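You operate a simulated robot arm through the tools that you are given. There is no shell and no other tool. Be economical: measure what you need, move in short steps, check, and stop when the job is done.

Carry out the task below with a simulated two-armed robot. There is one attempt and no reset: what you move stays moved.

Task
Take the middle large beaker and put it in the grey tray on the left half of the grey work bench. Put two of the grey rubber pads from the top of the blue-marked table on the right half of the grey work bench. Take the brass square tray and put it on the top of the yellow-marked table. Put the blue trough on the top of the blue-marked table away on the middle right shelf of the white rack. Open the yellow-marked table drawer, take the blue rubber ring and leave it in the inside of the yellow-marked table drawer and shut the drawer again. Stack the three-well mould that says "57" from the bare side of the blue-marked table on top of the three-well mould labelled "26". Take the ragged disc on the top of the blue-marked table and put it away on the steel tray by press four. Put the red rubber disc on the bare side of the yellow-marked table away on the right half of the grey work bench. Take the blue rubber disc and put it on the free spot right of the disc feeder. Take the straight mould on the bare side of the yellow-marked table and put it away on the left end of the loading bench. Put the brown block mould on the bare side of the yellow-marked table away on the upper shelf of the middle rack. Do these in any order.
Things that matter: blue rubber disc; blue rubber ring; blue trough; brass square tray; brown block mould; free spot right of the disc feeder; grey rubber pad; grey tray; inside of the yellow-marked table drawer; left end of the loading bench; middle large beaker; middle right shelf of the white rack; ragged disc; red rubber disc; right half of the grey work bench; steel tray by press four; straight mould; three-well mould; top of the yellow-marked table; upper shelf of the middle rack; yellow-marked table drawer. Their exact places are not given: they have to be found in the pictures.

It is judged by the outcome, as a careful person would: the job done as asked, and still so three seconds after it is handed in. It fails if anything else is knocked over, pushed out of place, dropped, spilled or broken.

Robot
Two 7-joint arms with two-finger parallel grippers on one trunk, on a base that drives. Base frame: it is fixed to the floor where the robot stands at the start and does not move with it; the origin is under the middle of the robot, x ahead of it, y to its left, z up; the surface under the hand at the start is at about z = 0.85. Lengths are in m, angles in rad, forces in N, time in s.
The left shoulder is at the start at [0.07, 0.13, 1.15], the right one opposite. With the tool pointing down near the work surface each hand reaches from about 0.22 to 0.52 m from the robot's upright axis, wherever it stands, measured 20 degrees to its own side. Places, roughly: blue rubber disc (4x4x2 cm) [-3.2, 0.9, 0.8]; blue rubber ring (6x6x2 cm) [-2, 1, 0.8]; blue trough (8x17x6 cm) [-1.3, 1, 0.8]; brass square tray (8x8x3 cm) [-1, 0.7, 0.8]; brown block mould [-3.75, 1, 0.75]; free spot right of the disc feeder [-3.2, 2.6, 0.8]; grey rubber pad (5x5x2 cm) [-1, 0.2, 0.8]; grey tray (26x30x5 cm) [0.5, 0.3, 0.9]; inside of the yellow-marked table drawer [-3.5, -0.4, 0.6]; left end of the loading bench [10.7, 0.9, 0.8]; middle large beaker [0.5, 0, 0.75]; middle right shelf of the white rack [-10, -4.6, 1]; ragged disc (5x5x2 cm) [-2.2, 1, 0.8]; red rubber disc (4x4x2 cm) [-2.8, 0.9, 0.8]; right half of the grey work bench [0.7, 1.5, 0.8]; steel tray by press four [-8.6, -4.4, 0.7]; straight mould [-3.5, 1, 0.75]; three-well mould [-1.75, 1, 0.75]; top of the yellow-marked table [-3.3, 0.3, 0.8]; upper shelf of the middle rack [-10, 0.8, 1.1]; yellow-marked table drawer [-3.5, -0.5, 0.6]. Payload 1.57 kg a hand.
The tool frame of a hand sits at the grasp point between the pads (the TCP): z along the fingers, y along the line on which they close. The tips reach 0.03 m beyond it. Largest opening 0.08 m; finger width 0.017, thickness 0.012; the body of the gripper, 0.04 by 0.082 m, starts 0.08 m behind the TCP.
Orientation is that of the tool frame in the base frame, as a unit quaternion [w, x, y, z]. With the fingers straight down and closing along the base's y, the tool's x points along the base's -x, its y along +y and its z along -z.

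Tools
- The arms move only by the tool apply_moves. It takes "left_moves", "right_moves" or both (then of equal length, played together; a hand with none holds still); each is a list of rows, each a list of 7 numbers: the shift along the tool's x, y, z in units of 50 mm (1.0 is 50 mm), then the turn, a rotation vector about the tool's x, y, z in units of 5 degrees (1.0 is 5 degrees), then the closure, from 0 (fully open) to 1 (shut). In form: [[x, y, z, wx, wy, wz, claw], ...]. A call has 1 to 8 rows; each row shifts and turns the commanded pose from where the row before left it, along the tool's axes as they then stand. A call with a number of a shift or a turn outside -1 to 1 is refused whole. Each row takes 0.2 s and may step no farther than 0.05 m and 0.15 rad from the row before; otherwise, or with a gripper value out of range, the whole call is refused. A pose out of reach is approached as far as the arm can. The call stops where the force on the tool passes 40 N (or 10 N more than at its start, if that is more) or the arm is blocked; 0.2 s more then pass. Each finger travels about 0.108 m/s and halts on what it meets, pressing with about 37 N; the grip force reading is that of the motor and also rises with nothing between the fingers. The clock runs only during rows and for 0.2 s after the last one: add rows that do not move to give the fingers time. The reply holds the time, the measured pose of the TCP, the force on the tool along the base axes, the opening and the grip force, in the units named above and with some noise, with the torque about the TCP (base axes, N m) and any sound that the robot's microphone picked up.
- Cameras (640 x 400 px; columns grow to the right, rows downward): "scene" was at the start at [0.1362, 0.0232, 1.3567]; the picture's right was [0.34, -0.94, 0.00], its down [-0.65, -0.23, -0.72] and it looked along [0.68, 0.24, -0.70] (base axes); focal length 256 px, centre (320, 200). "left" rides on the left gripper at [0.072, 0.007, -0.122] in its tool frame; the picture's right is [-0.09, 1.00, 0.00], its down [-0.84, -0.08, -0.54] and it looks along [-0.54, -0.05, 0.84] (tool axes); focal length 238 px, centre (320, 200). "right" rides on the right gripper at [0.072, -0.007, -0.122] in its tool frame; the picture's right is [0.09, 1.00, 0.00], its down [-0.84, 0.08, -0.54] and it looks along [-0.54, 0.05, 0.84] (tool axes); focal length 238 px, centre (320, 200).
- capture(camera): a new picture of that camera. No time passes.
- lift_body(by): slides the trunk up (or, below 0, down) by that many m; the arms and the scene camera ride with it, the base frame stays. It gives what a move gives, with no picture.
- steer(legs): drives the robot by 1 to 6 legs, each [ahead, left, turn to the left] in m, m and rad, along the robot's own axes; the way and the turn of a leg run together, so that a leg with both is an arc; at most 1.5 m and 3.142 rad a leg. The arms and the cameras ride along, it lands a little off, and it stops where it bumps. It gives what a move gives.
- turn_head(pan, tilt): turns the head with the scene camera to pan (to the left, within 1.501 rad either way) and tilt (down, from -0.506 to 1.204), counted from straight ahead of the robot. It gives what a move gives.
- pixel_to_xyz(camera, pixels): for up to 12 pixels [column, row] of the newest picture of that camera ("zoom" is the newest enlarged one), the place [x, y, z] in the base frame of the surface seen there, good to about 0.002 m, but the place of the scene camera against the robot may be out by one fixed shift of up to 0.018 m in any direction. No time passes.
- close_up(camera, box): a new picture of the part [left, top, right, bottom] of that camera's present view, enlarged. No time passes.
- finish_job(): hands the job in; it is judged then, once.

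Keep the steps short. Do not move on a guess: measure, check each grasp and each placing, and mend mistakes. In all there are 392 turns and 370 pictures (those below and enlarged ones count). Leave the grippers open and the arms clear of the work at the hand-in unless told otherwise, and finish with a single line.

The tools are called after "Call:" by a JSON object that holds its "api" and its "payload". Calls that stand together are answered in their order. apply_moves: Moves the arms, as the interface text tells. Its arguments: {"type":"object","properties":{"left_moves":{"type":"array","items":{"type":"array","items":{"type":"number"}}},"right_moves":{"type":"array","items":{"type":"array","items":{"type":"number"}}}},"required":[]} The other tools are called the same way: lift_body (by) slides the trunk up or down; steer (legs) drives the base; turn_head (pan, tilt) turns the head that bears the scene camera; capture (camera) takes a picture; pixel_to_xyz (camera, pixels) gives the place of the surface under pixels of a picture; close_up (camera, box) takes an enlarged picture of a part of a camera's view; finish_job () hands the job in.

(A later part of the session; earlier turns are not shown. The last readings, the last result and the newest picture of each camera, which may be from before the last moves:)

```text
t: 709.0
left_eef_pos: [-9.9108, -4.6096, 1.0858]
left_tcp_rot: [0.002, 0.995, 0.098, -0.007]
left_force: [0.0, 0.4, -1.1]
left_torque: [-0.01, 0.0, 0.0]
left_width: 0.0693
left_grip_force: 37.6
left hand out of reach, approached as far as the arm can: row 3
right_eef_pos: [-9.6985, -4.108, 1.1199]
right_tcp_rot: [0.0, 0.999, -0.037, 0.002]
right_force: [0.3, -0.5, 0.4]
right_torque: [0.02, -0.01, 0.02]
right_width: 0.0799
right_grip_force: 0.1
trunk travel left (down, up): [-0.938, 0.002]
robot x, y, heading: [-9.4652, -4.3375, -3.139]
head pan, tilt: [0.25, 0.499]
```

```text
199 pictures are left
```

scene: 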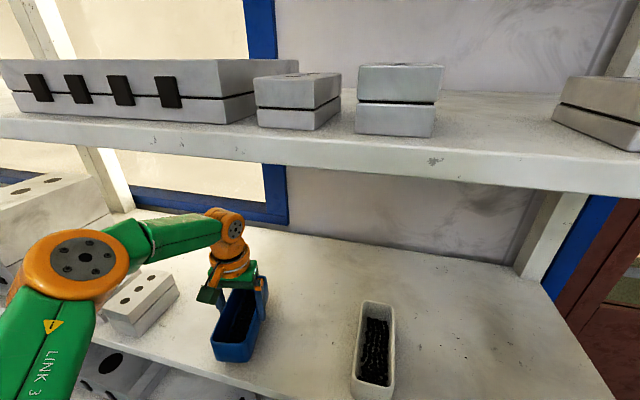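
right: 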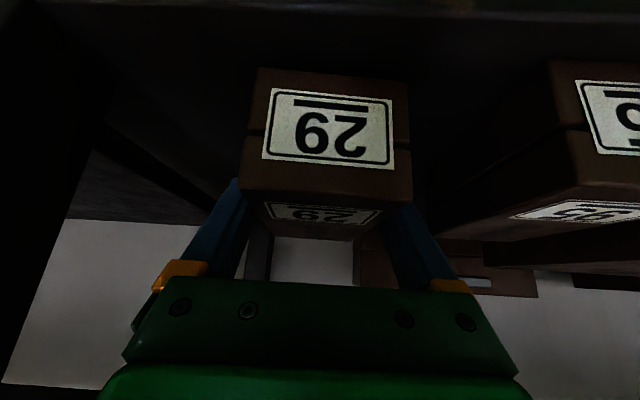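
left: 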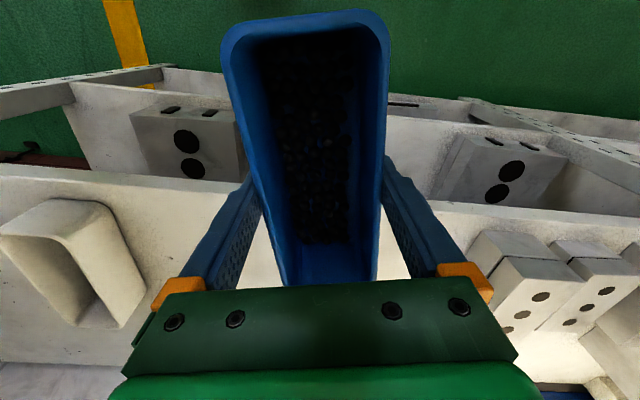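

Trough bottom is at ≈1.037, shelf at 1.021. I lower by the trunk.

Call:
{"api": "lift_body", "payload": {"by": -0.012}}

Call:
{"api": "lift_body", "payload": {"by": -0.004}}

```text
t: 709.6
left_eef_pos: [-9.9107, -4.6084, 1.0763]
left_tcp_rot: [0.002, 0.995, 0.098, -0.007]
left_force: [-0.4, -0.1, -0.9]
left_torque: [0.0, -0.02, -0.03]
left_width: 0.0694
left_grip_force: 36.8
right_eef_pos: [-9.6997, -4.1102, 1.1075]
right_tcp_rot: [0.0, 0.999, -0.038, 0.003]
right_force: [0.3, -0.5, -0.6]
right_torque: [0.0, 0.03, -0.02]
right_width: 0.0802
right_grip_force: 0.1
trunk travel left (down, up): [-0.926, 0.014]
robot x, y, heading: [-9.4647, -4.338, -3.139]
head pan, tilt: [0.25, 0.499]
```

```text
t: 710.1
left_eef_pos: [-9.9102, -4.6089, 1.0707]
left_tcp_rot: [0.003, 0.995, 0.098, -0.007]
left_force: [-0.4, 0.4, -1.0]
left_torque: [0.01, -0.01, -0.05]
left_width: 0.0693
left_grip_force: 37.1
right_eef_pos: [-9.6992, -4.1089, 1.1035]
right_tcp_rot: [0.0, 0.999, -0.037, 0.003]
right_force: [-0.2, 0.6, 0.0]
right_torque: [0.0, 0.03, -0.02]
right_width: 0.0801
right_grip_force: 0.1
trunk travel left (down, up): [-0.922, 0.018]
robot x, y, heading: [-9.4669, -4.3425, -3.14]
head pan, tilt: [0.25, 0.499]
```

Call:
{"api": "lift_body", "payload": {"by": -0.003}}

Call:
{"api": "close_up", "payload": {"camera": "scene", "box": [180, 260, 300, 380]}}

```text
t: 710.7
left_eef_pos: [-9.9085, -4.6083, 1.0701]
left_tcp_rot: [0.003, 0.995, 0.099, -0.01]
left_force: [-4.8, -3.5, 18.3]
left_torque: [0.4, -0.4, 0.06]
left_width: 0.0695
left_grip_force: 36.9
right_eef_pos: [-9.6978, -4.1092, 1.1012]
right_tcp_rot: [0.001, 0.999, -0.037, 0.002]
right_force: [0.7, 0.2, 0.0]
right_torque: [0.02, -0.06, -0.03]
right_width: 0.0801
right_grip_force: 0.1
trunk travel left (down, up): [-0.919, 0.021]
robot x, y, heading: [-9.4667, -4.3418, -3.135]
head pan, tilt: [0.25, 0.499]
```

```text
3.33 times, centred on (240, 320) of scene
```

zoom: 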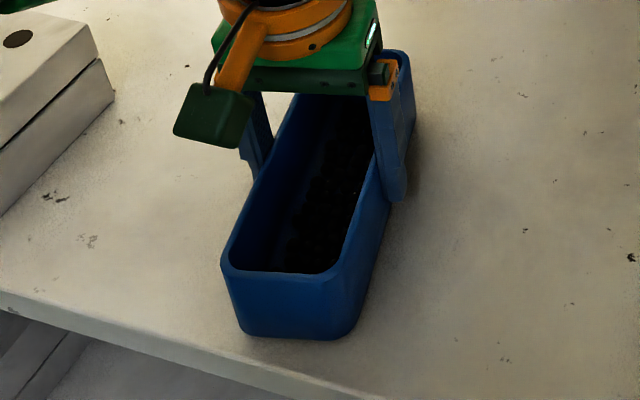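

Call:
{"api": "apply_moves", "payload": {"left_moves": [[0, 0, 0, 0, 0, 0, 0], [0, 0, 0, 0, 0, 0, 0], [0, 0, -0.4, 0, 0, 0, 0], [0, 0, -0.5, 0, 0, 0, 0], [0, 0, -0.3, 0, 0, 0, 0], [0, 0, 0, 0, 0, 0, 0]]}}

Call:
{"api": "capture", "payload": {"camera": "scene"}}

```text
t: 712.1
left_eef_pos: [-9.9102, -4.6082, 1.1298]
left_tcp_rot: [0.003, 0.995, 0.098, -0.006]
left_force: [0.1, 0.4, -0.5]
left_torque: [0.03, 0.04, -0.03]
left_width: 0.0798
left_grip_force: 0.1
right_eef_pos: [-9.6987, -4.1094, 1.1006]
right_tcp_rot: [0.001, 0.999, -0.038, 0.002]
right_force: [-0.1, -0.1, -0.6]
right_torque: [0.01, 0.01, 0.02]
right_width: 0.0802
right_grip_force: 0.0
trunk travel left (down, up): [-0.919, 0.021]
robot x, y, heading: [-9.4659, -4.3422, -3.144]
head pan, tilt: [0.25, 0.499]
```

```text
197 pictures are left
```

scene: 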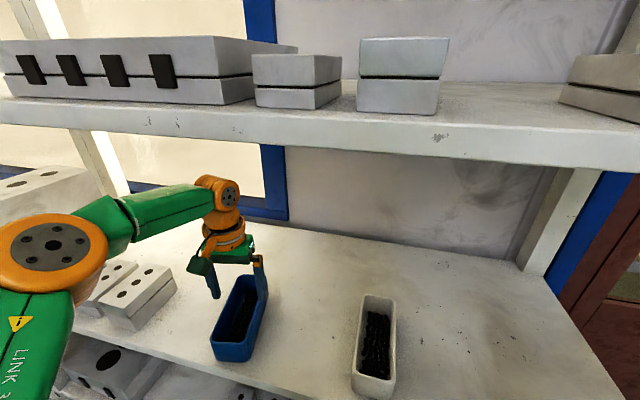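

The trough is placed. I back out and drive back to the yellow table for the red disc and straight mould.

Call:
{"api": "steer", "payload": {"legs": [[-0.21, 0, 0], [0, -1.45, 0], [0, 0, 1.57], [0, 0.9, 0], [-1.5, 0, 0]]}}

Call:
{"api": "steer", "payload": {"legs": [[-1.5, 0, 0], [-1.45, 0, 0], [0, 1.5, 0], [0, 1.5, 0], [0, 1.5, 0]]}}

Call:
{"api": "turn_head", "payload": {"pan": 0.3, "tilt": 0.7}}

Call:
{"api": "capture", "payload": {"camera": "scene"}}

```text
t: 735.7
left_eef_pos: [-8.0822, -1.8319, 1.1286]
left_tcp_rot: [0.006, 0.637, 0.771, -0.004]
left_force: [0.1, -0.6, -0.3]
left_torque: [-0.01, -0.01, 0.0]
left_width: 0.0804
left_grip_force: 0.0
right_eef_pos: [-8.5793, -1.6187, 1.101]
right_tcp_rot: [-0.002, 0.736, 0.677, 0.002]
right_force: [0.0, 0.1, -1.0]
right_torque: [0.02, 0.0, 0.01]
right_width: 0.0798
right_grip_force: 0.0
trunk travel left (down, up): [-0.919, 0.021]
robot x, y, heading: [-8.3453, -1.3869, -1.577]
head pan, tilt: [0.25, 0.499]
```

```text
t: 771.1
left_eef_pos: [-3.5271, 1.0504, 1.1296]
left_tcp_rot: [0.008, 0.639, 0.769, -0.004]
left_force: [-0.5, 0.2, -0.2]
left_torque: [0.01, -0.01, -0.03]
left_width: 0.0801
left_grip_force: 0.1
right_eef_pos: [-4.0233, 1.2684, 1.1006]
right_tcp_rot: [-0.002, 0.739, 0.674, 0.001]
right_force: [-0.1, 0.3, -0.2]
right_torque: [0.04, -0.01, 0.02]
right_width: 0.0799
right_grip_force: 0.2
trunk travel left (down, up): [-0.919, 0.021]
robot x, y, heading: [-3.7904, 1.4982, -1.582]
head pan, tilt: [0.25, 0.499]
```

```text
t: 771.8
left_eef_pos: [-3.5271, 1.05, 1.1289]
left_tcp_rot: [0.007, 0.64, 0.768, -0.004]
left_force: [0.0, -0.3, 0.2]
left_torque: [0.01, 0.02, 0.01]
left_width: 0.0799
left_grip_force: 0.0
right_eef_pos: [-4.0226, 1.2691, 1.1018]
right_tcp_rot: [-0.001, 0.739, 0.674, 0.003]
right_force: [-0.5, -0.3, 0.6]
right_torque: [-0.02, 0.02, 0.02]
right_width: 0.0801
right_grip_force: 0.0
trunk travel left (down, up): [-0.919, 0.021]
robot x, y, heading: [-3.7898, 1.5001, -1.584]
head pan, tilt: [0.3, 0.7]
```

```text
196 pictures are left
```

scene: 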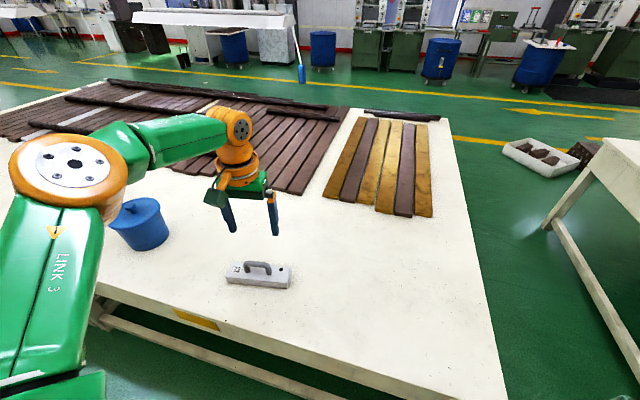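

Call:
{"api": "capture", "payload": {"camera": "left"}}

Call:
{"api": "close_up", "payload": {"camera": "scene", "box": [210, 250, 310, 300]}}

```text
195 pictures are left
```

left: 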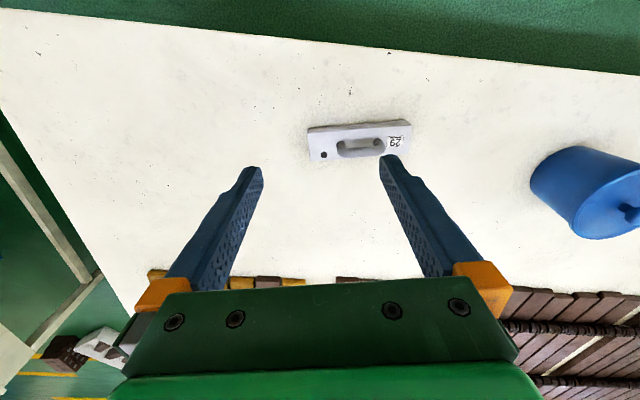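

```text
6.40 times, centred on (260, 275) of scene
```

zoom: 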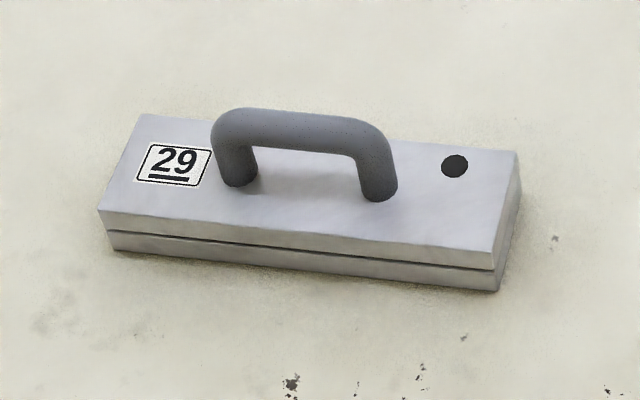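

Call:
{"api": "pixel_to_xyz", "payload": {"camera": "left", "pixels": [[309, 132], [411, 124], [411, 145], [312, 158], [360, 152], [360, 128], [345, 146], [380, 150], [360, 125], [360, 148], [400, 150], [324, 155]]}}

Call:
{"api": "close_up", "payload": {"camera": "left", "box": [296, 105, 424, 175]}}

```text
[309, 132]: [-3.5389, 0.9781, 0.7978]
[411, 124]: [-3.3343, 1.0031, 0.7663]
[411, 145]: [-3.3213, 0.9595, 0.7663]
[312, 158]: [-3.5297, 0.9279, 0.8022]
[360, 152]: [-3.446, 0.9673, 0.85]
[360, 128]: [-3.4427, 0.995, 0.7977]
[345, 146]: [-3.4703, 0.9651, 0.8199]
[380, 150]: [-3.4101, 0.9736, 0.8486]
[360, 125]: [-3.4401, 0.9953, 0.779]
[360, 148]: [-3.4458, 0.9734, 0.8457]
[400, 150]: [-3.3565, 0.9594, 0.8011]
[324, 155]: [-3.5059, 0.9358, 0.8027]
```

```text
5.00 times, centred on (360, 140) of left
```

zoom: 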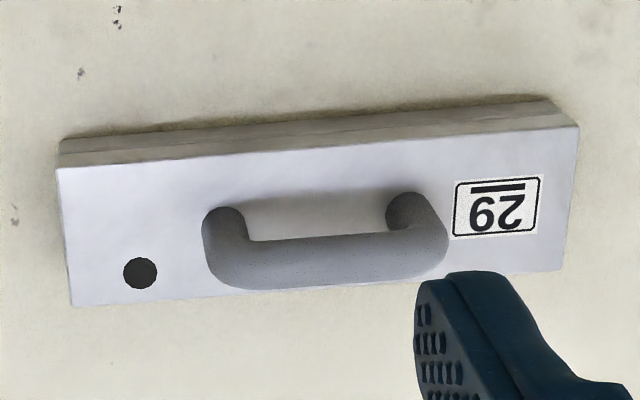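

The straight mould (body 195×62×36 mm, handle top 0.85) lies across my view, so the left gripper must turn about 90° to grip its width. I start turning.

Call:
{"api": "apply_moves", "payload": {"left_moves": [[0.2, 0, 0, 0, 0, 1, 0], [0.2, 0, 0, 0, 0, 1, 0], [0, 0, 0, 0, 0, 1, 0], [0, 0, 0, 0, 0, 1, 0], [0, 0, 0, 0, 0, 1, 0], [0, 0, 0, 0, 0, 1, 0], [0, 0, 0, 0, 0, 1, 0], [0, 0, 0, 0, 0, 1, 0]]}}

Call:
{"api": "apply_moves", "payload": {"left_moves": [[0, 0, 0, 0, 0, 1, 0], [0, 0, 0, 0, 0, 1, 0], [0, 0, 0, 0, 0, 1, 0], [0, 0, 0, 0, 0, 1, 0], [0, 0, 0, 0, 0, 1, 0], [0, 0, 0, 0, 0, 1, 0], [0, 0, 0, 0, 0, 1, 0], [0, 0, 0, 0, 0, 1, 0]]}}

```text
t: 773.6
left_eef_pos: [-3.5297, 1.0691, 1.1292]
left_tcp_rot: [0.008, 0.864, 0.503, -0.001]
left_force: [-0.2, 0.0, -0.3]
left_torque: [0.01, -0.01, 0.01]
left_width: 0.08
left_grip_force: 0.1
right_eef_pos: [-4.023, 1.269, 1.1019]
right_tcp_rot: [-0.002, 0.738, 0.674, 0.002]
right_force: [0.0, -0.5, 0.2]
right_torque: [-0.02, 0.05, 0.01]
right_width: 0.0802
right_grip_force: 0.1
trunk travel left (down, up): [-0.919, 0.021]
robot x, y, heading: [-3.7886, 1.5009, -1.586]
head pan, tilt: [0.3, 0.7]
```

```text
t: 775.4
left_eef_pos: [-3.5301, 1.0694, 1.1298]
left_tcp_rot: [0.007, 0.985, 0.175, 0.003]
left_force: [-0.3, -0.2, 0.4]
left_torque: [-0.03, -0.03, 0.01]
left_width: 0.0802
left_grip_force: 0.0
right_eef_pos: [-4.0244, 1.2689, 1.1007]
right_tcp_rot: [-0.002, 0.739, 0.674, 0.002]
right_force: [-0.4, -0.1, 0.3]
right_torque: [0.03, -0.03, -0.01]
right_width: 0.0801
right_grip_force: 0.0
trunk travel left (down, up): [-0.919, 0.021]
robot x, y, heading: [-3.7873, 1.5017, -1.584]
head pan, tilt: [0.3, 0.7]
```

Call:
{"api": "apply_moves", "payload": {"left_moves": [[0, 0, 0, 0, 0, 0.75, 0], [0, 0, 0, 0, 0, 0.75, 0], [0, 0, 0, 0, 0, 0.75, 0], [0, 0, 0, 0, 0, 0, 0]]}}

Call:
{"api": "steer", "payload": {"legs": [[0.1, 0.087, 0]]}}

Call:
{"api": "lift_body", "payload": {"by": -0.17}}

Call:
{"api": "capture", "payload": {"camera": "left"}}

```text
t: 776.4
left_eef_pos: [-3.5304, 1.0699, 1.1286]
left_tcp_rot: [0.007, 0.997, 0.079, 0.002]
left_force: [0.4, 0.0, 0.6]
left_torque: [0.02, -0.01, 0.0]
left_width: 0.0802
left_grip_force: 0.0
right_eef_pos: [-4.0241, 1.2681, 1.1001]
right_tcp_rot: [-0.002, 0.739, 0.674, 0.002]
right_force: [0.6, -0.6, -0.6]
right_torque: [0.01, 0.01, 0.01]
right_width: 0.0801
right_grip_force: 0.1
trunk travel left (down, up): [-0.919, 0.021]
robot x, y, heading: [-3.789, 1.4953, -1.586]
head pan, tilt: [0.3, 0.7]
```

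```text
t: 777.7
left_eef_pos: [-3.4458, 0.9721, 1.1289]
left_tcp_rot: [0.008, 0.997, 0.08, 0.004]
left_force: [0.3, 0.6, -0.1]
left_torque: [-0.02, 0.01, -0.01]
left_width: 0.0801
left_grip_force: 0.0
right_eef_pos: [-3.9391, 1.1708, 1.1]
right_tcp_rot: [0.0, 0.738, 0.675, 0.002]
right_force: [-0.4, 0.0, 0.3]
right_torque: [0.01, -0.01, -0.02]
right_width: 0.0798
right_grip_force: 0.0
trunk travel left (down, up): [-0.919, 0.021]
robot x, y, heading: [-3.7023, 1.3972, -1.58]
head pan, tilt: [0.3, 0.7]
```

```text
t: 779.6
left_eef_pos: [-3.4443, 0.9683, 0.9583]
left_tcp_rot: [0.006, 0.997, 0.08, 0.003]
left_force: [-0.2, 0.1, -0.7]
left_torque: [-0.03, 0.04, 0.02]
left_width: 0.0799
left_grip_force: 0.1
right_eef_pos: [-3.9376, 1.1679, 0.9307]
right_tcp_rot: [-0.002, 0.738, 0.675, 0.002]
right_force: [0.1, -0.4, 0.9]
right_torque: [-0.04, 0.02, -0.01]
right_width: 0.08
right_grip_force: 0.1
trunk travel left (down, up): [-0.749, 0.191]
robot x, y, heading: [-3.7024, 1.3963, -1.584]
head pan, tilt: [0.3, 0.7]
```

```text
192 pictures are left
```

left: 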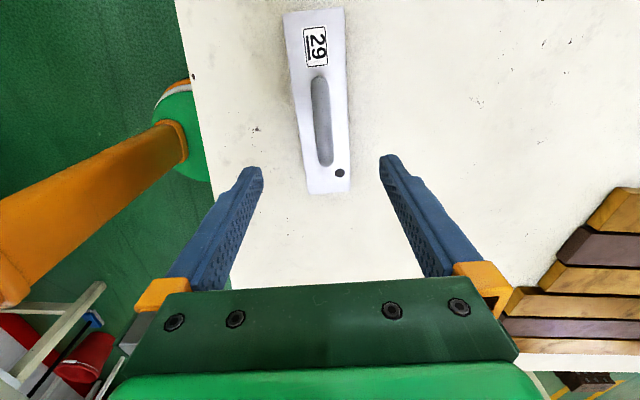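

Call:
{"api": "pixel_to_xyz", "payload": {"camera": "left", "pixels": [[286, 30], [344, 30], [292, 80], [347, 80], [299, 130], [350, 130], [308, 188], [351, 185], [312, 12], [330, 192], [321, 120]]}}

```text
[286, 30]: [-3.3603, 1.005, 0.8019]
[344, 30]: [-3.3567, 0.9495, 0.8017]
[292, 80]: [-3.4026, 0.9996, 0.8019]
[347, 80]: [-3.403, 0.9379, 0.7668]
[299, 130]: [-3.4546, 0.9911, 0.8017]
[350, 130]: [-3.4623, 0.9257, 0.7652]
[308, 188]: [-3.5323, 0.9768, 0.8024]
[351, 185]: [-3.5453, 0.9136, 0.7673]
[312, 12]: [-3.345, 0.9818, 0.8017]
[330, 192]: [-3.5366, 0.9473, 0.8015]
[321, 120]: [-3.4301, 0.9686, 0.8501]
```

Call:
{"api": "apply_moves", "payload": {"left_moves": [[0.07, 0.09, 0.6, 0, 0, 0, 0], [0, 0, 0.6, 0, 0, 0, 0], [0, 0, 0.7, 0, 0, 0, 0], [0, 0, 0, 0, 0, 0, 0]]}}

Call:
{"api": "capture", "payload": {"camera": "left"}}

```text
t: 780.6
left_eef_pos: [-3.4383, 0.9639, 0.8644]
left_tcp_rot: [0.006, 0.997, 0.081, 0.003]
left_force: [0.9, 0.3, -0.8]
left_torque: [0.01, 0.04, -0.05]
left_width: 0.0804
left_grip_force: 0.0
right_eef_pos: [-3.9375, 1.1678, 0.9322]
right_tcp_rot: [-0.002, 0.738, 0.675, 0.002]
right_force: [0.3, 0.1, 0.3]
right_torque: [-0.01, 0.01, -0.02]
right_width: 0.0799
right_grip_force: 0.0
trunk travel left (down, up): [-0.749, 0.191]
robot x, y, heading: [-3.7023, 1.3986, -1.586]
head pan, tilt: [0.3, 0.7]
```

```text
191 pictures are left
```

left: 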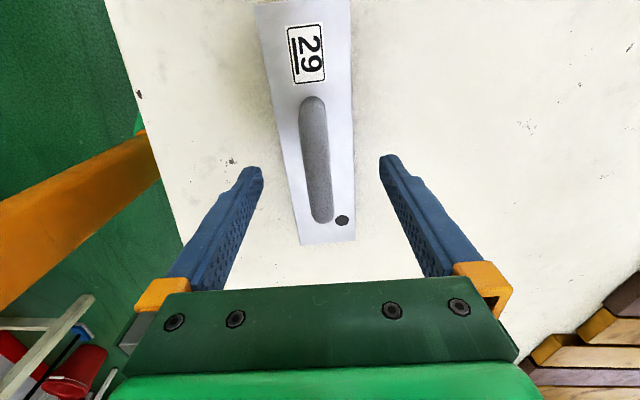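

Call:
{"api": "apply_moves", "payload": {"left_moves": [[0, 0, 0.5, 0, 0, 0, 0], [0, 0, 0.5, 0, 0, 0, 0], [0, 0, 0.28, 0, 0, 0, 0], [0, 0, 0, 0, 0, 0, 1], [0, 0, 0, 0, 0, 0, 1], [0, 0, 0, 0, 0, 0, 1], [0, 0, -0.4, 0, 0, 0, 1], [0, 0, -0.6, 0, 0, 0, 1]]}}

Call:
{"api": "capture", "payload": {"camera": "left"}}

Call:
{"api": "capture", "payload": {"camera": "scene"}}

```text
t: 781.6
left_eef_pos: [-3.4379, 0.9893, 0.8284]
left_tcp_rot: [0.02, 0.997, 0.08, 0.002]
left_force: [-1.7, 2.0, 29.1]
left_torque: [-1.06, 0.26, 0.19]
left_width: 0.0458
left_grip_force: 19.0
left hand out of reach, approached as far as the arm can: row 1, 2, 3
right_eef_pos: [-3.9406, 1.1713, 0.9315]
right_tcp_rot: [0.001, 0.739, 0.674, 0.001]
right_force: [0.3, 0.0, 0.5]
right_torque: [0.0, 0.0, 0.05]
right_width: 0.08
right_grip_force: 0.1
trunk travel left (down, up): [-0.749, 0.191]
robot x, y, heading: [-3.6995, 1.3989, -1.583]
head pan, tilt: [0.3, 0.7]
stopped in row 4 (left hand): the force on the tool passed its limit at 43 N (the readings are from after the stop); the commanded pose is now the measured one
```

```text
190 pictures are left
```

left: 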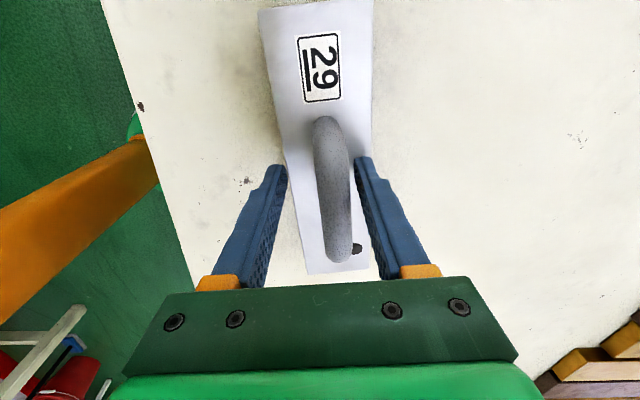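

```text
189 pictures are left
```

scene: 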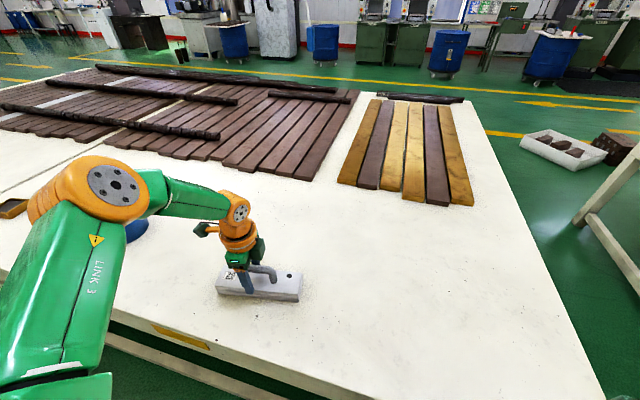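

The reach limit pulled the hand aside. I open, lift, lower the trunk and bring the base closer.

Call:
{"api": "apply_moves", "payload": {"left_moves": [[0, 0, -0.1, 0, 0, 0, 0], [0, 0, -0.3, 0, 0, 0, 0], [0, 0, -0.8, 0, 0, 0, 0], [0, 0, -0.8, 0, 0, 0, 0], [0, 0, 0, 0, 0, 0, 0]]}}

Call:
{"api": "steer", "payload": {"legs": [[0.08, 0, 0.01]]}}

Call:
{"api": "capture", "payload": {"camera": "left"}}

```text
t: 782.8
left_eef_pos: [-3.434, 0.9901, 0.9252]
left_tcp_rot: [0.015, 0.997, 0.081, 0.001]
left_force: [-0.4, 0.1, 0.1]
left_torque: [0.01, 0.0, -0.03]
left_width: 0.08
left_grip_force: 0.0
right_eef_pos: [-3.9374, 1.1673, 0.9301]
right_tcp_rot: [-0.001, 0.738, 0.675, 0.002]
right_force: [0.8, 0.3, -0.3]
right_torque: [0.02, 0.0, -0.04]
right_width: 0.0801
right_grip_force: 0.1
trunk travel left (down, up): [-0.749, 0.191]
robot x, y, heading: [-3.7021, 1.397, -1.583]
head pan, tilt: [0.3, 0.7]
```

```text
t: 783.8
left_eef_pos: [-3.4299, 0.915, 0.9271]
left_tcp_rot: [0.015, 0.996, 0.085, 0.001]
left_force: [0.0, 0.1, 0.4]
left_torque: [0.0, -0.02, -0.01]
left_width: 0.0802
left_grip_force: 0.0
right_eef_pos: [-3.936, 1.0883, 0.9324]
right_tcp_rot: [-0.002, 0.735, 0.678, 0.001]
right_force: [-0.1, 0.4, 0.0]
right_torque: [0.01, 0.0, 0.0]
right_width: 0.0802
right_grip_force: 0.0
trunk travel left (down, up): [-0.749, 0.191]
robot x, y, heading: [-3.7066, 1.3196, -1.576]
head pan, tilt: [0.3, 0.7]
```

```text
188 pictures are left
```

left: 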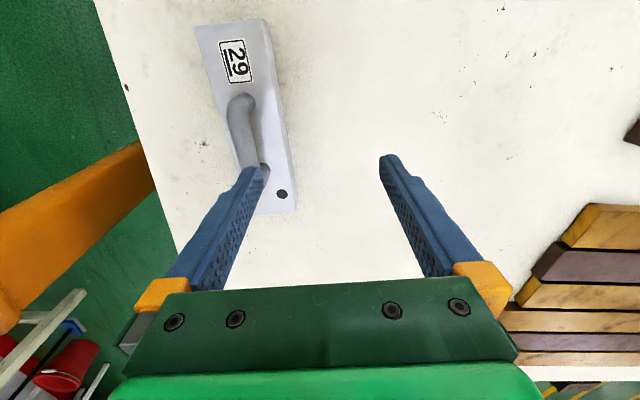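

Call:
{"api": "apply_moves", "payload": {"left_moves": [[0, -0.5, 0, 0, 0, 0, 0], [0, -0.5, 0, 0, 0, 0, 0], [0, 0, 0, 0, 0, 0, 0]]}}

Call:
{"api": "capture", "payload": {"camera": "left"}}

```text
t: 784.6
left_eef_pos: [-3.4387, 0.9618, 0.9249]
left_tcp_rot: [0.013, 0.996, 0.085, 0.002]
left_force: [0.3, -0.7, 0.5]
left_torque: [0.06, 0.01, -0.01]
left_width: 0.0801
left_grip_force: 0.1
right_eef_pos: [-3.9358, 1.0846, 0.9304]
right_tcp_rot: [-0.002, 0.735, 0.678, 0.002]
right_force: [-0.4, -0.9, 0.1]
right_torque: [0.03, -0.02, -0.01]
right_width: 0.08
right_grip_force: 0.0
trunk travel left (down, up): [-0.749, 0.191]
robot x, y, heading: [-3.7007, 1.3185, -1.578]
head pan, tilt: [0.3, 0.7]
```

```text
187 pictures are left
```

left: 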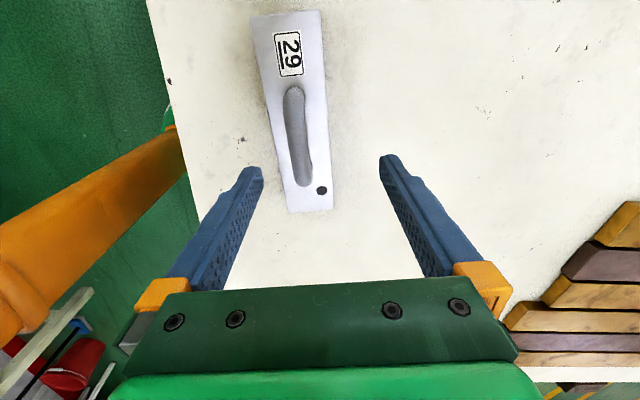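

Call:
{"api": "pixel_to_xyz", "payload": {"camera": "left", "pixels": [[254, 40], [320, 35], [264, 90], [323, 80], [275, 140], [328, 150], [288, 205], [331, 205], [285, 16], [310, 209]]}}

```text
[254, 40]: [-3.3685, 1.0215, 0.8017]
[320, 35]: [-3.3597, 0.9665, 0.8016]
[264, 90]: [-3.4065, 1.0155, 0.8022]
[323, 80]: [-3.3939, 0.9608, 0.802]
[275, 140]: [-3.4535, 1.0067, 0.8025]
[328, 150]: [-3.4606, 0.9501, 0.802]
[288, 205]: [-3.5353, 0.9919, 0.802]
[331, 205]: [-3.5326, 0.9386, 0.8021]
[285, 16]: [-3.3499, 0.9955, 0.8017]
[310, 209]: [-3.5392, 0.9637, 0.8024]
```

Call:
{"api": "apply_moves", "payload": {"left_moves": [[-0.03, -0.39, 0, 0, 0, 0, 0], [0, 0, 0, 0, 0, 0, 0]]}}

Call:
{"api": "lift_body", "payload": {"by": -0.06}}

Call:
{"api": "apply_moves", "payload": {"left_moves": [[0, 0, 0.4, 0, 0, 0, 0], [0, 0, 0.4, 0, 0, 0, 0], [0, 0, 0.4, 0, 0, 0, 0], [0, 0, 0, 0, 0, 0, 0]]}}

Call:
{"api": "capture", "payload": {"camera": "left"}}

```text
t: 785.2
left_eef_pos: [-3.4446, 0.9808, 0.9229]
left_tcp_rot: [0.014, 0.996, 0.084, 0.002]
left_force: [0.5, 0.3, -0.1]
left_torque: [0.01, 0.0, 0.03]
left_width: 0.0801
left_grip_force: 0.0
right_eef_pos: [-3.9355, 1.0848, 0.9299]
right_tcp_rot: [-0.001, 0.735, 0.678, 0.002]
right_force: [0.6, -0.3, -0.6]
right_torque: [0.02, 0.03, 0.01]
right_width: 0.0802
right_grip_force: 0.1
trunk travel left (down, up): [-0.749, 0.191]
robot x, y, heading: [-3.7009, 1.3169, -1.573]
head pan, tilt: [0.3, 0.7]
```

```text
t: 786.2
left_eef_pos: [-3.4435, 0.9813, 0.8633]
left_tcp_rot: [0.014, 0.996, 0.085, 0.002]
left_force: [0.1, 0.8, 0.4]
left_torque: [-0.01, 0.02, 0.01]
left_width: 0.0799
left_grip_force: 0.1
right_eef_pos: [-3.9366, 1.0854, 0.8707]
right_tcp_rot: [-0.002, 0.735, 0.678, 0.002]
right_force: [0.0, -0.2, 0.6]
right_torque: [-0.02, -0.02, -0.02]
right_width: 0.0798
right_grip_force: 0.1
trunk travel left (down, up): [-0.689, 0.251]
robot x, y, heading: [-3.7023, 1.3187, -1.574]
head pan, tilt: [0.3, 0.7]
```

```text
t: 787.2
left_eef_pos: [-3.4442, 0.9787, 0.804]
left_tcp_rot: [0.014, 0.996, 0.085, 0.001]
left_force: [0.2, -0.2, 0.4]
left_torque: [0.02, 0.03, 0.01]
left_width: 0.0799
left_grip_force: 0.0
right_eef_pos: [-3.9355, 1.086, 0.8716]
right_tcp_rot: [-0.002, 0.735, 0.678, 0.003]
right_force: [-0.3, 0.2, 0.2]
right_torque: [-0.01, -0.01, 0.01]
right_width: 0.08
right_grip_force: 0.1
trunk travel left (down, up): [-0.689, 0.251]
robot x, y, heading: [-3.7033, 1.3166, -1.575]
head pan, tilt: [0.3, 0.7]
```

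```text
186 pictures are left
```

left: 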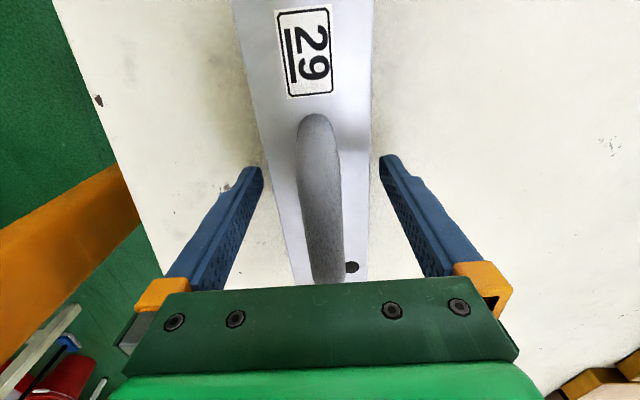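

Fingers straddle the mould. I close and lift.

Call:
{"api": "apply_moves", "payload": {"left_moves": [[0, 0, 0, 0, 0, 0, 1], [0, 0, 0, 0, 0, 0, 1], [0, 0, 0, 0, 0, 0, 1], [0, 0, -0.4, 0, 0, 0, 1], [0, 0, -0.6, 0, 0, 0, 1], [0, 0, 0, 0, 0, 0, 1]]}}

Call:
{"api": "capture", "payload": {"camera": "scene"}}

```text
t: 788.6
left_eef_pos: [-3.4438, 0.9809, 0.8533]
left_tcp_rot: [0.014, 0.996, 0.085, 0.001]
left_force: [-0.2, 0.1, -3.4]
left_torque: [0.01, -0.02, 0.0]
left_width: 0.0582
left_grip_force: 37.5
right_eef_pos: [-3.9347, 1.0852, 0.8711]
right_tcp_rot: [-0.002, 0.735, 0.678, 0.002]
right_force: [-0.1, -0.6, -0.1]
right_torque: [-0.02, -0.04, 0.0]
right_width: 0.0799
right_grip_force: 0.2
trunk travel left (down, up): [-0.689, 0.251]
robot x, y, heading: [-3.7025, 1.3165, -1.572]
head pan, tilt: [0.3, 0.7]
```

```text
185 pictures are left
```

scene: 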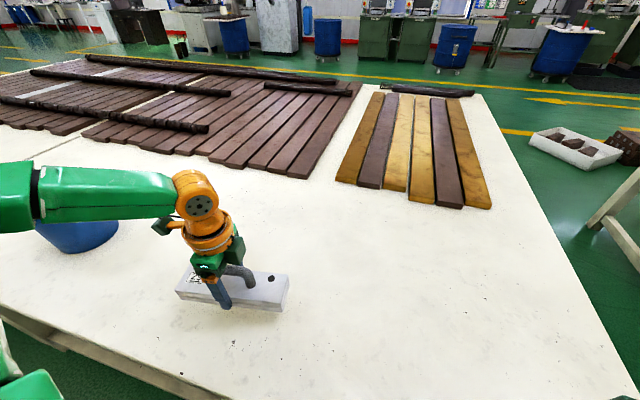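

The mould is held. I raise and drive left to the red disc.

Call:
{"api": "lift_body", "payload": {"by": 0.17}}

Call:
{"api": "steer", "payload": {"legs": [[-0.1, 0, 0], [0, 1.17, 0]]}}

Call:
{"api": "capture", "payload": {"camera": "right"}}

```text
t: 790.5
left_eef_pos: [-3.4438, 0.9798, 1.022]
left_tcp_rot: [0.013, 0.996, 0.085, 0.0]
left_force: [0.6, 0.1, -3.9]
left_torque: [0.0, 0.0, 0.01]
left_width: 0.0586
left_grip_force: 37.4
right_eef_pos: [-3.9344, 1.0837, 1.0412]
right_tcp_rot: [-0.002, 0.735, 0.679, 0.002]
right_force: [0.8, 0.5, -0.4]
right_torque: [0.01, -0.01, 0.0]
right_width: 0.0802
right_grip_force: 0.1
trunk travel left (down, up): [-0.859, 0.081]
robot x, y, heading: [-3.7, 1.3181, -1.571]
head pan, tilt: [0.3, 0.7]
```

```text
t: 797.3
left_eef_pos: [-2.2672, 1.0786, 1.0221]
left_tcp_rot: [0.015, 0.996, 0.087, 0.002]
left_force: [-1.5, 0.9, -3.9]
left_torque: [-0.01, -0.02, 0.02]
left_width: 0.0587
left_grip_force: 36.7
right_eef_pos: [-2.7575, 1.1813, 1.0409]
right_tcp_rot: [-0.001, 0.734, 0.68, 0.002]
right_force: [0.3, -0.4, -0.2]
right_torque: [-0.01, 0.0, 0.02]
right_width: 0.08
right_grip_force: 0.0
trunk travel left (down, up): [-0.859, 0.081]
robot x, y, heading: [-2.522, 1.4141, -1.575]
head pan, tilt: [0.3, 0.7]
```

```text
184 pictures are left
```

right: 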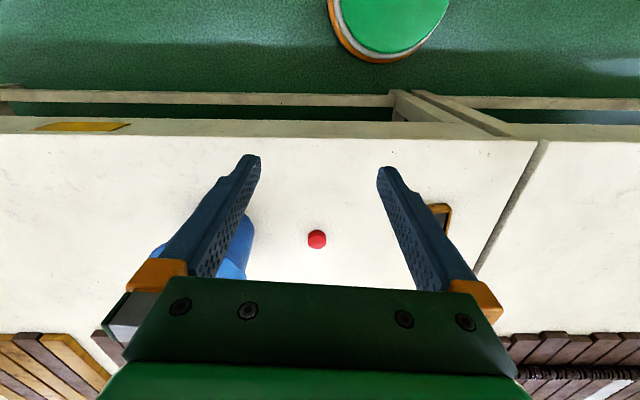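

Call:
{"api": "pixel_to_xyz", "payload": {"camera": "right", "pixels": [[317, 239], [308, 239], [326, 239], [317, 231], [317, 247], [245, 240], [240, 260]]}}

Call:
{"api": "steer", "payload": {"legs": [[0.09, 0, 0]]}}

Call:
{"api": "lift_body", "payload": {"by": -0.14}}

```text
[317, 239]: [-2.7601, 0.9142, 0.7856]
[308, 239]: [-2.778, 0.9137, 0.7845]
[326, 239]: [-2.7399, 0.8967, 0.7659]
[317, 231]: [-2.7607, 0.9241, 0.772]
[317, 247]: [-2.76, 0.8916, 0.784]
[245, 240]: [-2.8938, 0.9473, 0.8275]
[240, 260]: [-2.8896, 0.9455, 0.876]
```

```text
t: 798.4
left_eef_pos: [-2.2654, 0.9938, 1.0246]
left_tcp_rot: [0.016, 0.996, 0.086, 0.002]
left_force: [-0.4, 1.1, -4.3]
left_torque: [0.01, -0.02, 0.0]
left_width: 0.0585
left_grip_force: 36.9
right_eef_pos: [-2.7578, 1.0961, 1.0421]
right_tcp_rot: [0.0, 0.734, 0.68, 0.0]
right_force: [0.1, 0.6, 0.8]
right_torque: [-0.05, 0.01, -0.02]
right_width: 0.08
right_grip_force: 0.0
trunk travel left (down, up): [-0.859, 0.081]
robot x, y, heading: [-2.5276, 1.3236, -1.572]
head pan, tilt: [0.3, 0.7]
```

```text
t: 800.0
left_eef_pos: [-2.2655, 0.9898, 0.8827]
left_tcp_rot: [0.013, 0.996, 0.087, 0.002]
left_force: [-0.6, -0.2, -4.0]
left_torque: [0.01, 0.0, -0.01]
left_width: 0.0588
left_grip_force: 36.9
right_eef_pos: [-2.7572, 1.0934, 0.9013]
right_tcp_rot: [-0.003, 0.734, 0.679, 0.002]
right_force: [-0.8, 0.0, -0.1]
right_torque: [-0.01, -0.01, 0.02]
right_width: 0.0799
right_grip_force: 0.2
trunk travel left (down, up): [-0.719, 0.221]
robot x, y, heading: [-2.5237, 1.3265, -1.565]
head pan, tilt: [0.3, 0.7]
```

Call:
{"api": "apply_moves", "payload": {"right_moves": [[-0.738, 0.05, 0, 0, 0, 0, 0], [-0.738, 0.05, 0, 0, 0, 0, 0], [-0.738, 0.05, 0, 0, 0, 0, 0], [-0.738, 0.05, 0, 0, 0, 0, 0], [-0.738, 0.05, 0, 0, 0, 0, 0], [0, 0, 0, 0, 0, 0, 0]], "left_moves": [[0, 0, -0.3, 0, 0, 0, 1], [0, 0, -0.3, 0, 0, 0, 1], [0, 0, -0.3, 0, 0, 0, 1], [0, 0, 0, 0, 0, 0, 1], [0, 0, 0, 0, 0, 0, 1], [0, 0, 0, 0, 0, 0, 1]]}}

Call:
{"api": "lift_body", "payload": {"by": -0.05}}

Call:
{"api": "capture", "payload": {"camera": "right"}}

```text
t: 801.5
left_eef_pos: [-2.2657, 0.9908, 0.9271]
left_tcp_rot: [0.014, 0.996, 0.085, 0.001]
left_force: [0.5, 0.3, -4.8]
left_torque: [-0.02, 0.0, 0.0]
left_width: 0.0588
left_grip_force: 37.4
right_eef_pos: [-2.7591, 0.9071, 0.9009]
right_tcp_rot: [-0.003, 0.734, 0.679, 0.001]
right_force: [0.0, -1.4, 0.1]
right_torque: [-0.03, -0.04, 0.03]
right_width: 0.0799
right_grip_force: 0.0
trunk travel left (down, up): [-0.719, 0.221]
robot x, y, heading: [-2.5246, 1.3256, -1.568]
head pan, tilt: [0.3, 0.7]
```

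```text
t: 802.4
left_eef_pos: [-2.2653, 0.9902, 0.8764]
left_tcp_rot: [0.014, 0.996, 0.086, 0.001]
left_force: [0.1, -0.9, -4.6]
left_torque: [0.01, 0.0, 0.04]
left_width: 0.0584
left_grip_force: 37.1
right_eef_pos: [-2.7586, 0.9056, 0.8504]
right_tcp_rot: [-0.002, 0.734, 0.679, 0.002]
right_force: [0.6, 0.0, 0.7]
right_torque: [0.0, -0.03, 0.04]
right_width: 0.0798
right_grip_force: 0.1
trunk travel left (down, up): [-0.669, 0.271]
robot x, y, heading: [-2.5236, 1.3242, -1.573]
head pan, tilt: [0.3, 0.7]
```

```text
183 pictures are left
```

right: 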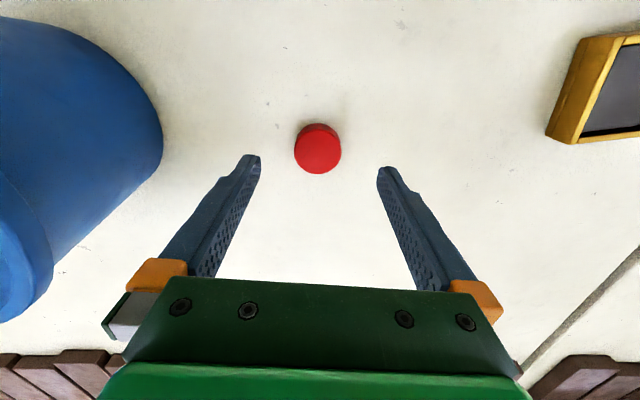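

Aligned. I descend to 0.799, grip and lift.

Call:
{"api": "apply_moves", "payload": {"right_moves": [[0, 0, 0.5, 0, 0, 0, 0], [0, 0, 0.52, 0, 0, 0, 0], [0, 0, 0, 0, 0, 0, 1], [0, 0, 0, 0, 0, 0, 1], [0, 0, 0, 0, 0, 0, 1], [0, 0, -0.7, 0, 0, 0, 1], [0.2, 0, -0.7, 0, 0, 0, 1], [0, 0, 0, 0, 0, 0, 1]]}}

Call:
{"api": "capture", "payload": {"camera": "right"}}

```text
t: 804.2
left_eef_pos: [-2.2649, 0.9905, 0.8778]
left_tcp_rot: [0.014, 0.996, 0.087, 0.001]
left_force: [0.1, -0.8, -3.4]
left_torque: [0.0, 0.02, 0.04]
left_width: 0.0584
left_grip_force: 37.1
right_eef_pos: [-2.7589, 0.9148, 0.8685]
right_tcp_rot: [-0.003, 0.734, 0.679, 0.002]
right_force: [-0.3, 0.3, 0.1]
right_torque: [0.0, -0.02, 0.01]
right_width: 0.0383
right_grip_force: 37.0
trunk travel left (down, up): [-0.669, 0.271]
robot x, y, heading: [-2.5213, 1.3286, -1.57]
head pan, tilt: [0.3, 0.7]
```

```text
182 pictures are left
```

right: 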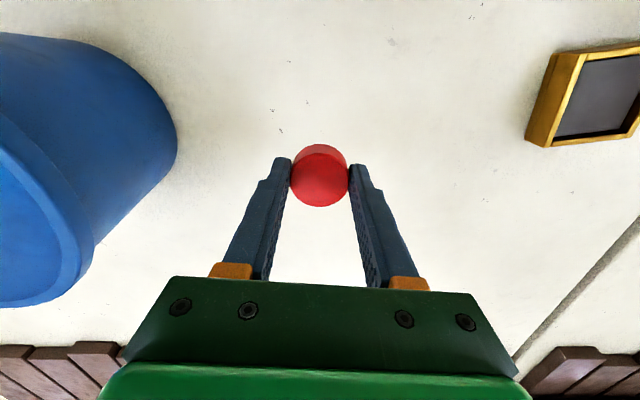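

The red disc is held. I drive back to the grey bench.

Call:
{"api": "lift_body", "payload": {"by": 0.22}}

Call:
{"api": "steer", "payload": {"legs": [[-0.32, 0, 0], [0, 1.1, 0], [0, 1.05, 0], [0, 0, 1.57]]}}

Call:
{"api": "turn_head", "payload": {"pan": 0, "tilt": 0.6}}

Call:
{"api": "capture", "payload": {"camera": "scene"}}

```text
t: 806.5
left_eef_pos: [-2.2668, 0.9903, 1.0976]
left_tcp_rot: [0.014, 0.996, 0.086, 0.002]
left_force: [0.1, -0.6, -4.1]
left_torque: [0.0, -0.04, -0.02]
left_width: 0.0585
left_grip_force: 36.8
right_eef_pos: [-2.7584, 0.9149, 1.0879]
right_tcp_rot: [-0.002, 0.734, 0.679, 0.002]
right_force: [0.0, 0.0, -0.4]
right_torque: [-0.02, 0.01, 0.04]
right_width: 0.0383
right_grip_force: 36.2
trunk travel left (down, up): [-0.889, 0.051]
robot x, y, heading: [-2.5276, 1.3233, -1.57]
head pan, tilt: [0.3, 0.7]
```

```text
t: 822.7
left_eef_pos: [-0.0528, 1.9315, 1.0987]
left_tcp_rot: [0.009, 0.635, 0.772, 0.012]
left_force: [0.3, -0.5, -5.1]
left_torque: [-0.02, 0.02, -0.02]
left_width: 0.0587
left_grip_force: 37.1
right_eef_pos: [0.0336, 1.4404, 1.0889]
right_tcp_rot: [-0.004, 0.027, 1.0, 0.0]
right_force: [0.2, 0.0, 0.2]
right_torque: [-0.05, 0.03, 0.03]
right_width: 0.0384
right_grip_force: 37.1
trunk travel left (down, up): [-0.889, 0.051]
robot x, y, heading: [-0.3816, 1.6622, 0.029]
head pan, tilt: [0.3, 0.7]
```

```text
t: 823.5
left_eef_pos: [-0.0531, 1.9304, 1.097]
left_tcp_rot: [0.008, 0.635, 0.772, 0.011]
left_force: [0.6, 0.0, -4.4]
left_torque: [0.04, -0.01, 0.02]
left_width: 0.0584
left_grip_force: 36.4
right_eef_pos: [0.0335, 1.4413, 1.088]
right_tcp_rot: [-0.003, 0.028, 1.0, -0.001]
right_force: [-0.1, -0.1, -0.9]
right_torque: [0.03, 0.0, -0.01]
right_width: 0.0383
right_grip_force: 37.3
trunk travel left (down, up): [-0.889, 0.051]
robot x, y, heading: [-0.3807, 1.6669, 0.019]
head pan, tilt: [0.0, 0.6]
```

```text
181 pictures are left
```

scene: 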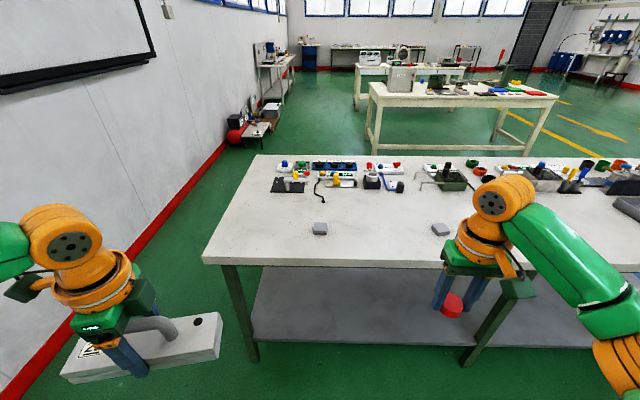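

Call:
{"api": "steer", "payload": {"legs": [[0.44, 0, -0.015]]}}

Call:
{"api": "lift_body", "payload": {"by": -0.1}}

Call:
{"api": "apply_moves", "payload": {"right_moves": [[0, 0, 0.7, 0, 0, 0, 1], [0, 0, 0.7, 0, 0, 0, 1], [0, 0, 0.5, 0, 0, 0, 1], [0, 0, 0, 0, 0, 0, 1]]}}

Call:
{"api": "capture", "payload": {"camera": "right"}}

Call:
{"api": "capture", "payload": {"camera": "scene"}}

```text
t: 826.2
left_eef_pos: [0.3906, 1.9345, 1.0994]
left_tcp_rot: [0.01, 0.64, 0.769, 0.011]
left_force: [-0.1, -0.4, -4.2]
left_torque: [-0.02, 0.0, 0.01]
left_width: 0.0584
left_grip_force: 36.8
right_eef_pos: [0.4698, 1.4421, 1.0892]
right_tcp_rot: [-0.002, 0.034, 0.999, 0.0]
right_force: [0.4, 0.1, -0.3]
right_torque: [0.03, -0.01, 0.02]
right_width: 0.0383
right_grip_force: 36.7
trunk travel left (down, up): [-0.889, 0.051]
robot x, y, heading: [0.0562, 1.6718, 0.012]
head pan, tilt: [0.0, 0.6]
```

```text
t: 827.5
left_eef_pos: [0.3919, 1.9331, 0.9968]
left_tcp_rot: [0.009, 0.64, 0.768, 0.011]
left_force: [0.0, -0.2, -4.3]
left_torque: [-0.01, 0.02, 0.02]
left_width: 0.0587
left_grip_force: 36.9
right_eef_pos: [0.47, 1.4414, 0.9891]
right_tcp_rot: [-0.003, 0.035, 0.999, -0.001]
right_force: [0.5, -0.1, 0.1]
right_torque: [-0.01, -0.01, -0.01]
right_width: 0.0382
right_grip_force: 37.1
trunk travel left (down, up): [-0.789, 0.151]
robot x, y, heading: [0.0589, 1.6654, 0.011]
head pan, tilt: [0.0, 0.6]
```

```text
t: 828.5
left_eef_pos: [0.3919, 1.9347, 0.9972]
left_tcp_rot: [0.008, 0.64, 0.768, 0.011]
left_force: [-0.4, -0.1, -3.8]
left_torque: [0.0, 0.0, 0.0]
left_width: 0.0586
left_grip_force: 36.5
right_eef_pos: [0.4703, 1.443, 0.8944]
right_tcp_rot: [-0.003, 0.034, 0.999, 0.0]
right_force: [0.1, 0.5, -0.6]
right_torque: [0.0, -0.03, 0.0]
right_width: 0.0385
right_grip_force: 37.3
trunk travel left (down, up): [-0.789, 0.151]
robot x, y, heading: [0.0618, 1.6693, 0.006]
head pan, tilt: [0.0, 0.6]
```

```text
180 pictures are left
```

right: 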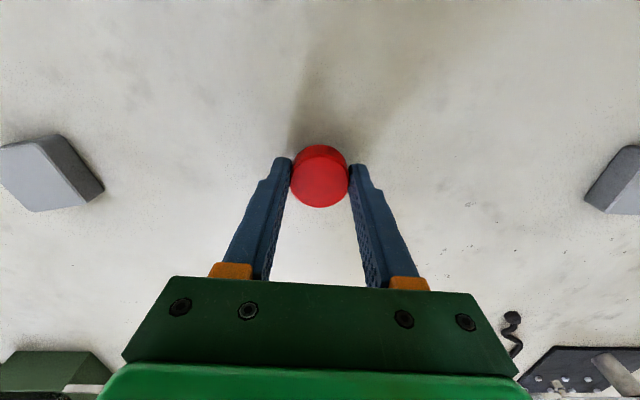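

```text
179 pictures are left
```

scene: 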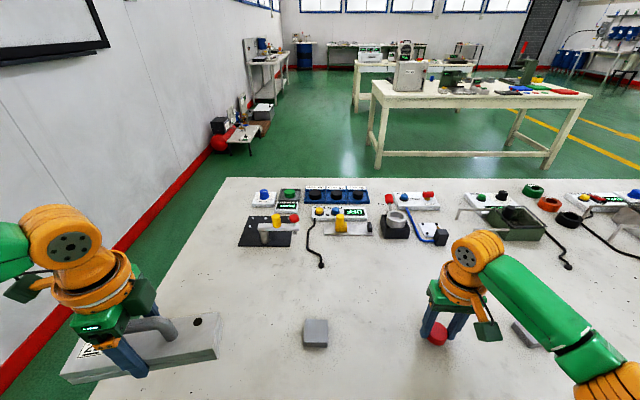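

Lower 9 mm, release and rise.

Call:
{"api": "apply_moves", "payload": {"right_moves": [[0, 0, 0.14, 0, 0, 0, 1], [0, 0, 0.05, 0, 0, 0, 1], [0, 0, 0, 0, 0, 0, 0], [0, 0, 0, 0, 0, 0, 0], [0, 0, -0.7, 0, 0, 0, 0], [0, 0, -0.8, 0, 0, 0, 0], [0.2, 0, -0.8, 0, 0, 0, 0], [0, 0, 0, 0, 0, 0, 0]]}}

Call:
{"api": "capture", "payload": {"camera": "right"}}

```text
t: 830.3
left_eef_pos: [0.3921, 1.9346, 0.9974]
left_tcp_rot: [0.009, 0.639, 0.769, 0.01]
left_force: [-0.3, 0.3, -5.0]
left_torque: [0.03, 0.02, -0.01]
left_width: 0.0588
left_grip_force: 36.8
right_eef_pos: [0.4618, 1.443, 0.9977]
right_tcp_rot: [-0.004, 0.035, 0.999, -0.001]
right_force: [0.9, -0.3, -0.8]
right_torque: [0.0, 0.0, 0.0]
right_width: 0.0801
right_grip_force: 0.1
trunk travel left (down, up): [-0.789, 0.151]
robot x, y, heading: [0.0587, 1.671, 0.013]
head pan, tilt: [0.0, 0.6]
```

```text
178 pictures are left
```

right: 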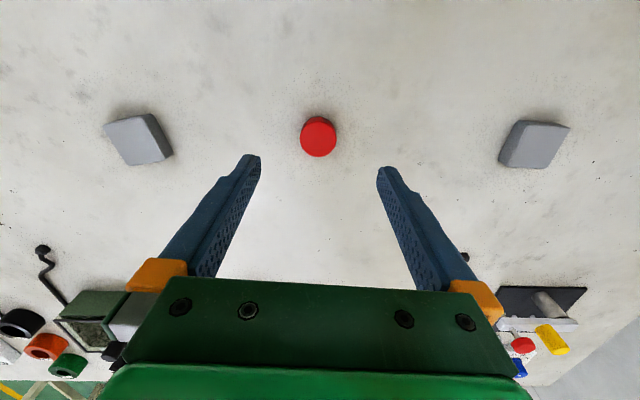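

The red disc lies between the pads on the bench. Now east with the mould: I back off, strafe to the main aisle and look.

Call:
{"api": "lift_body", "payload": {"by": 0.1}}

Call:
{"api": "steer", "payload": {"legs": [[-0.38, 0, -0.012], [0, -1.5, 0], [0, -1.5, 0], [0, -0.35, 0]]}}

Call:
{"api": "turn_head", "payload": {"pan": 0.1, "tilt": 0.35}}

Call:
{"api": "capture", "payload": {"camera": "scene"}}

```text
t: 831.6
left_eef_pos: [0.3931, 1.9338, 1.0972]
left_tcp_rot: [0.009, 0.64, 0.768, 0.01]
left_force: [-0.2, 0.2, -3.4]
left_torque: [0.04, -0.02, 0.02]
left_width: 0.0587
left_grip_force: 36.8
right_eef_pos: [0.4626, 1.4438, 1.0975]
right_tcp_rot: [-0.004, 0.034, 0.999, -0.002]
right_force: [0.0, -0.2, 0.6]
right_torque: [0.01, -0.05, -0.02]
right_width: 0.0799
right_grip_force: 0.2
trunk travel left (down, up): [-0.889, 0.051]
robot x, y, heading: [0.0587, 1.6751, 0.004]
head pan, tilt: [0.0, 0.6]
```

```text
t: 850.0
left_eef_pos: [-0.0123, -1.4188, 1.0956]
left_tcp_rot: [0.01, 0.645, 0.764, 0.01]
left_force: [0.0, -0.2, -4.0]
left_torque: [-0.01, -0.01, -0.01]
left_width: 0.0584
left_grip_force: 37.0
right_eef_pos: [0.0508, -1.9109, 1.0983]
right_tcp_rot: [-0.003, 0.041, 0.999, -0.002]
right_force: [-0.4, 0.0, -0.6]
right_torque: [-0.01, 0.0, 0.01]
right_width: 0.0805
right_grip_force: 0.1
trunk travel left (down, up): [-0.889, 0.051]
robot x, y, heading: [-0.3484, -1.6793, -0.009]
head pan, tilt: [0.0, 0.6]
```

```text
t: 850.8
left_eef_pos: [-0.0127, -1.4208, 1.0982]
left_tcp_rot: [0.009, 0.646, 0.763, 0.01]
left_force: [-0.4, -0.2, -2.9]
left_torque: [0.0, -0.03, -0.02]
left_width: 0.0587
left_grip_force: 37.1
right_eef_pos: [0.0503, -1.9122, 1.0981]
right_tcp_rot: [-0.003, 0.04, 0.999, -0.001]
right_force: [-0.3, 0.2, 0.2]
right_torque: [-0.01, -0.02, -0.01]
right_width: 0.0797
right_grip_force: 0.1
trunk travel left (down, up): [-0.889, 0.051]
robot x, y, heading: [-0.347, -1.6765, -0.003]
head pan, tilt: [0.099, 0.351]
```

```text
177 pictures are left
```

scene: 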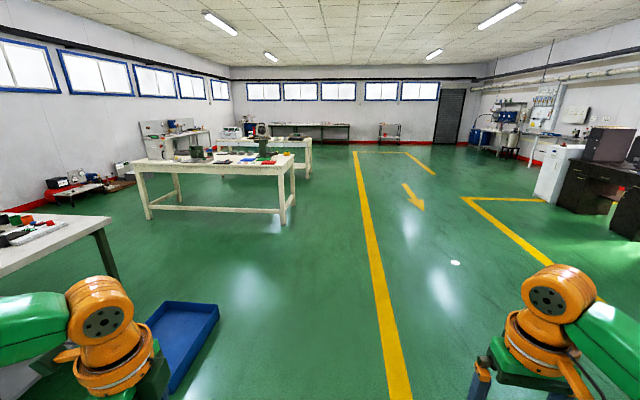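

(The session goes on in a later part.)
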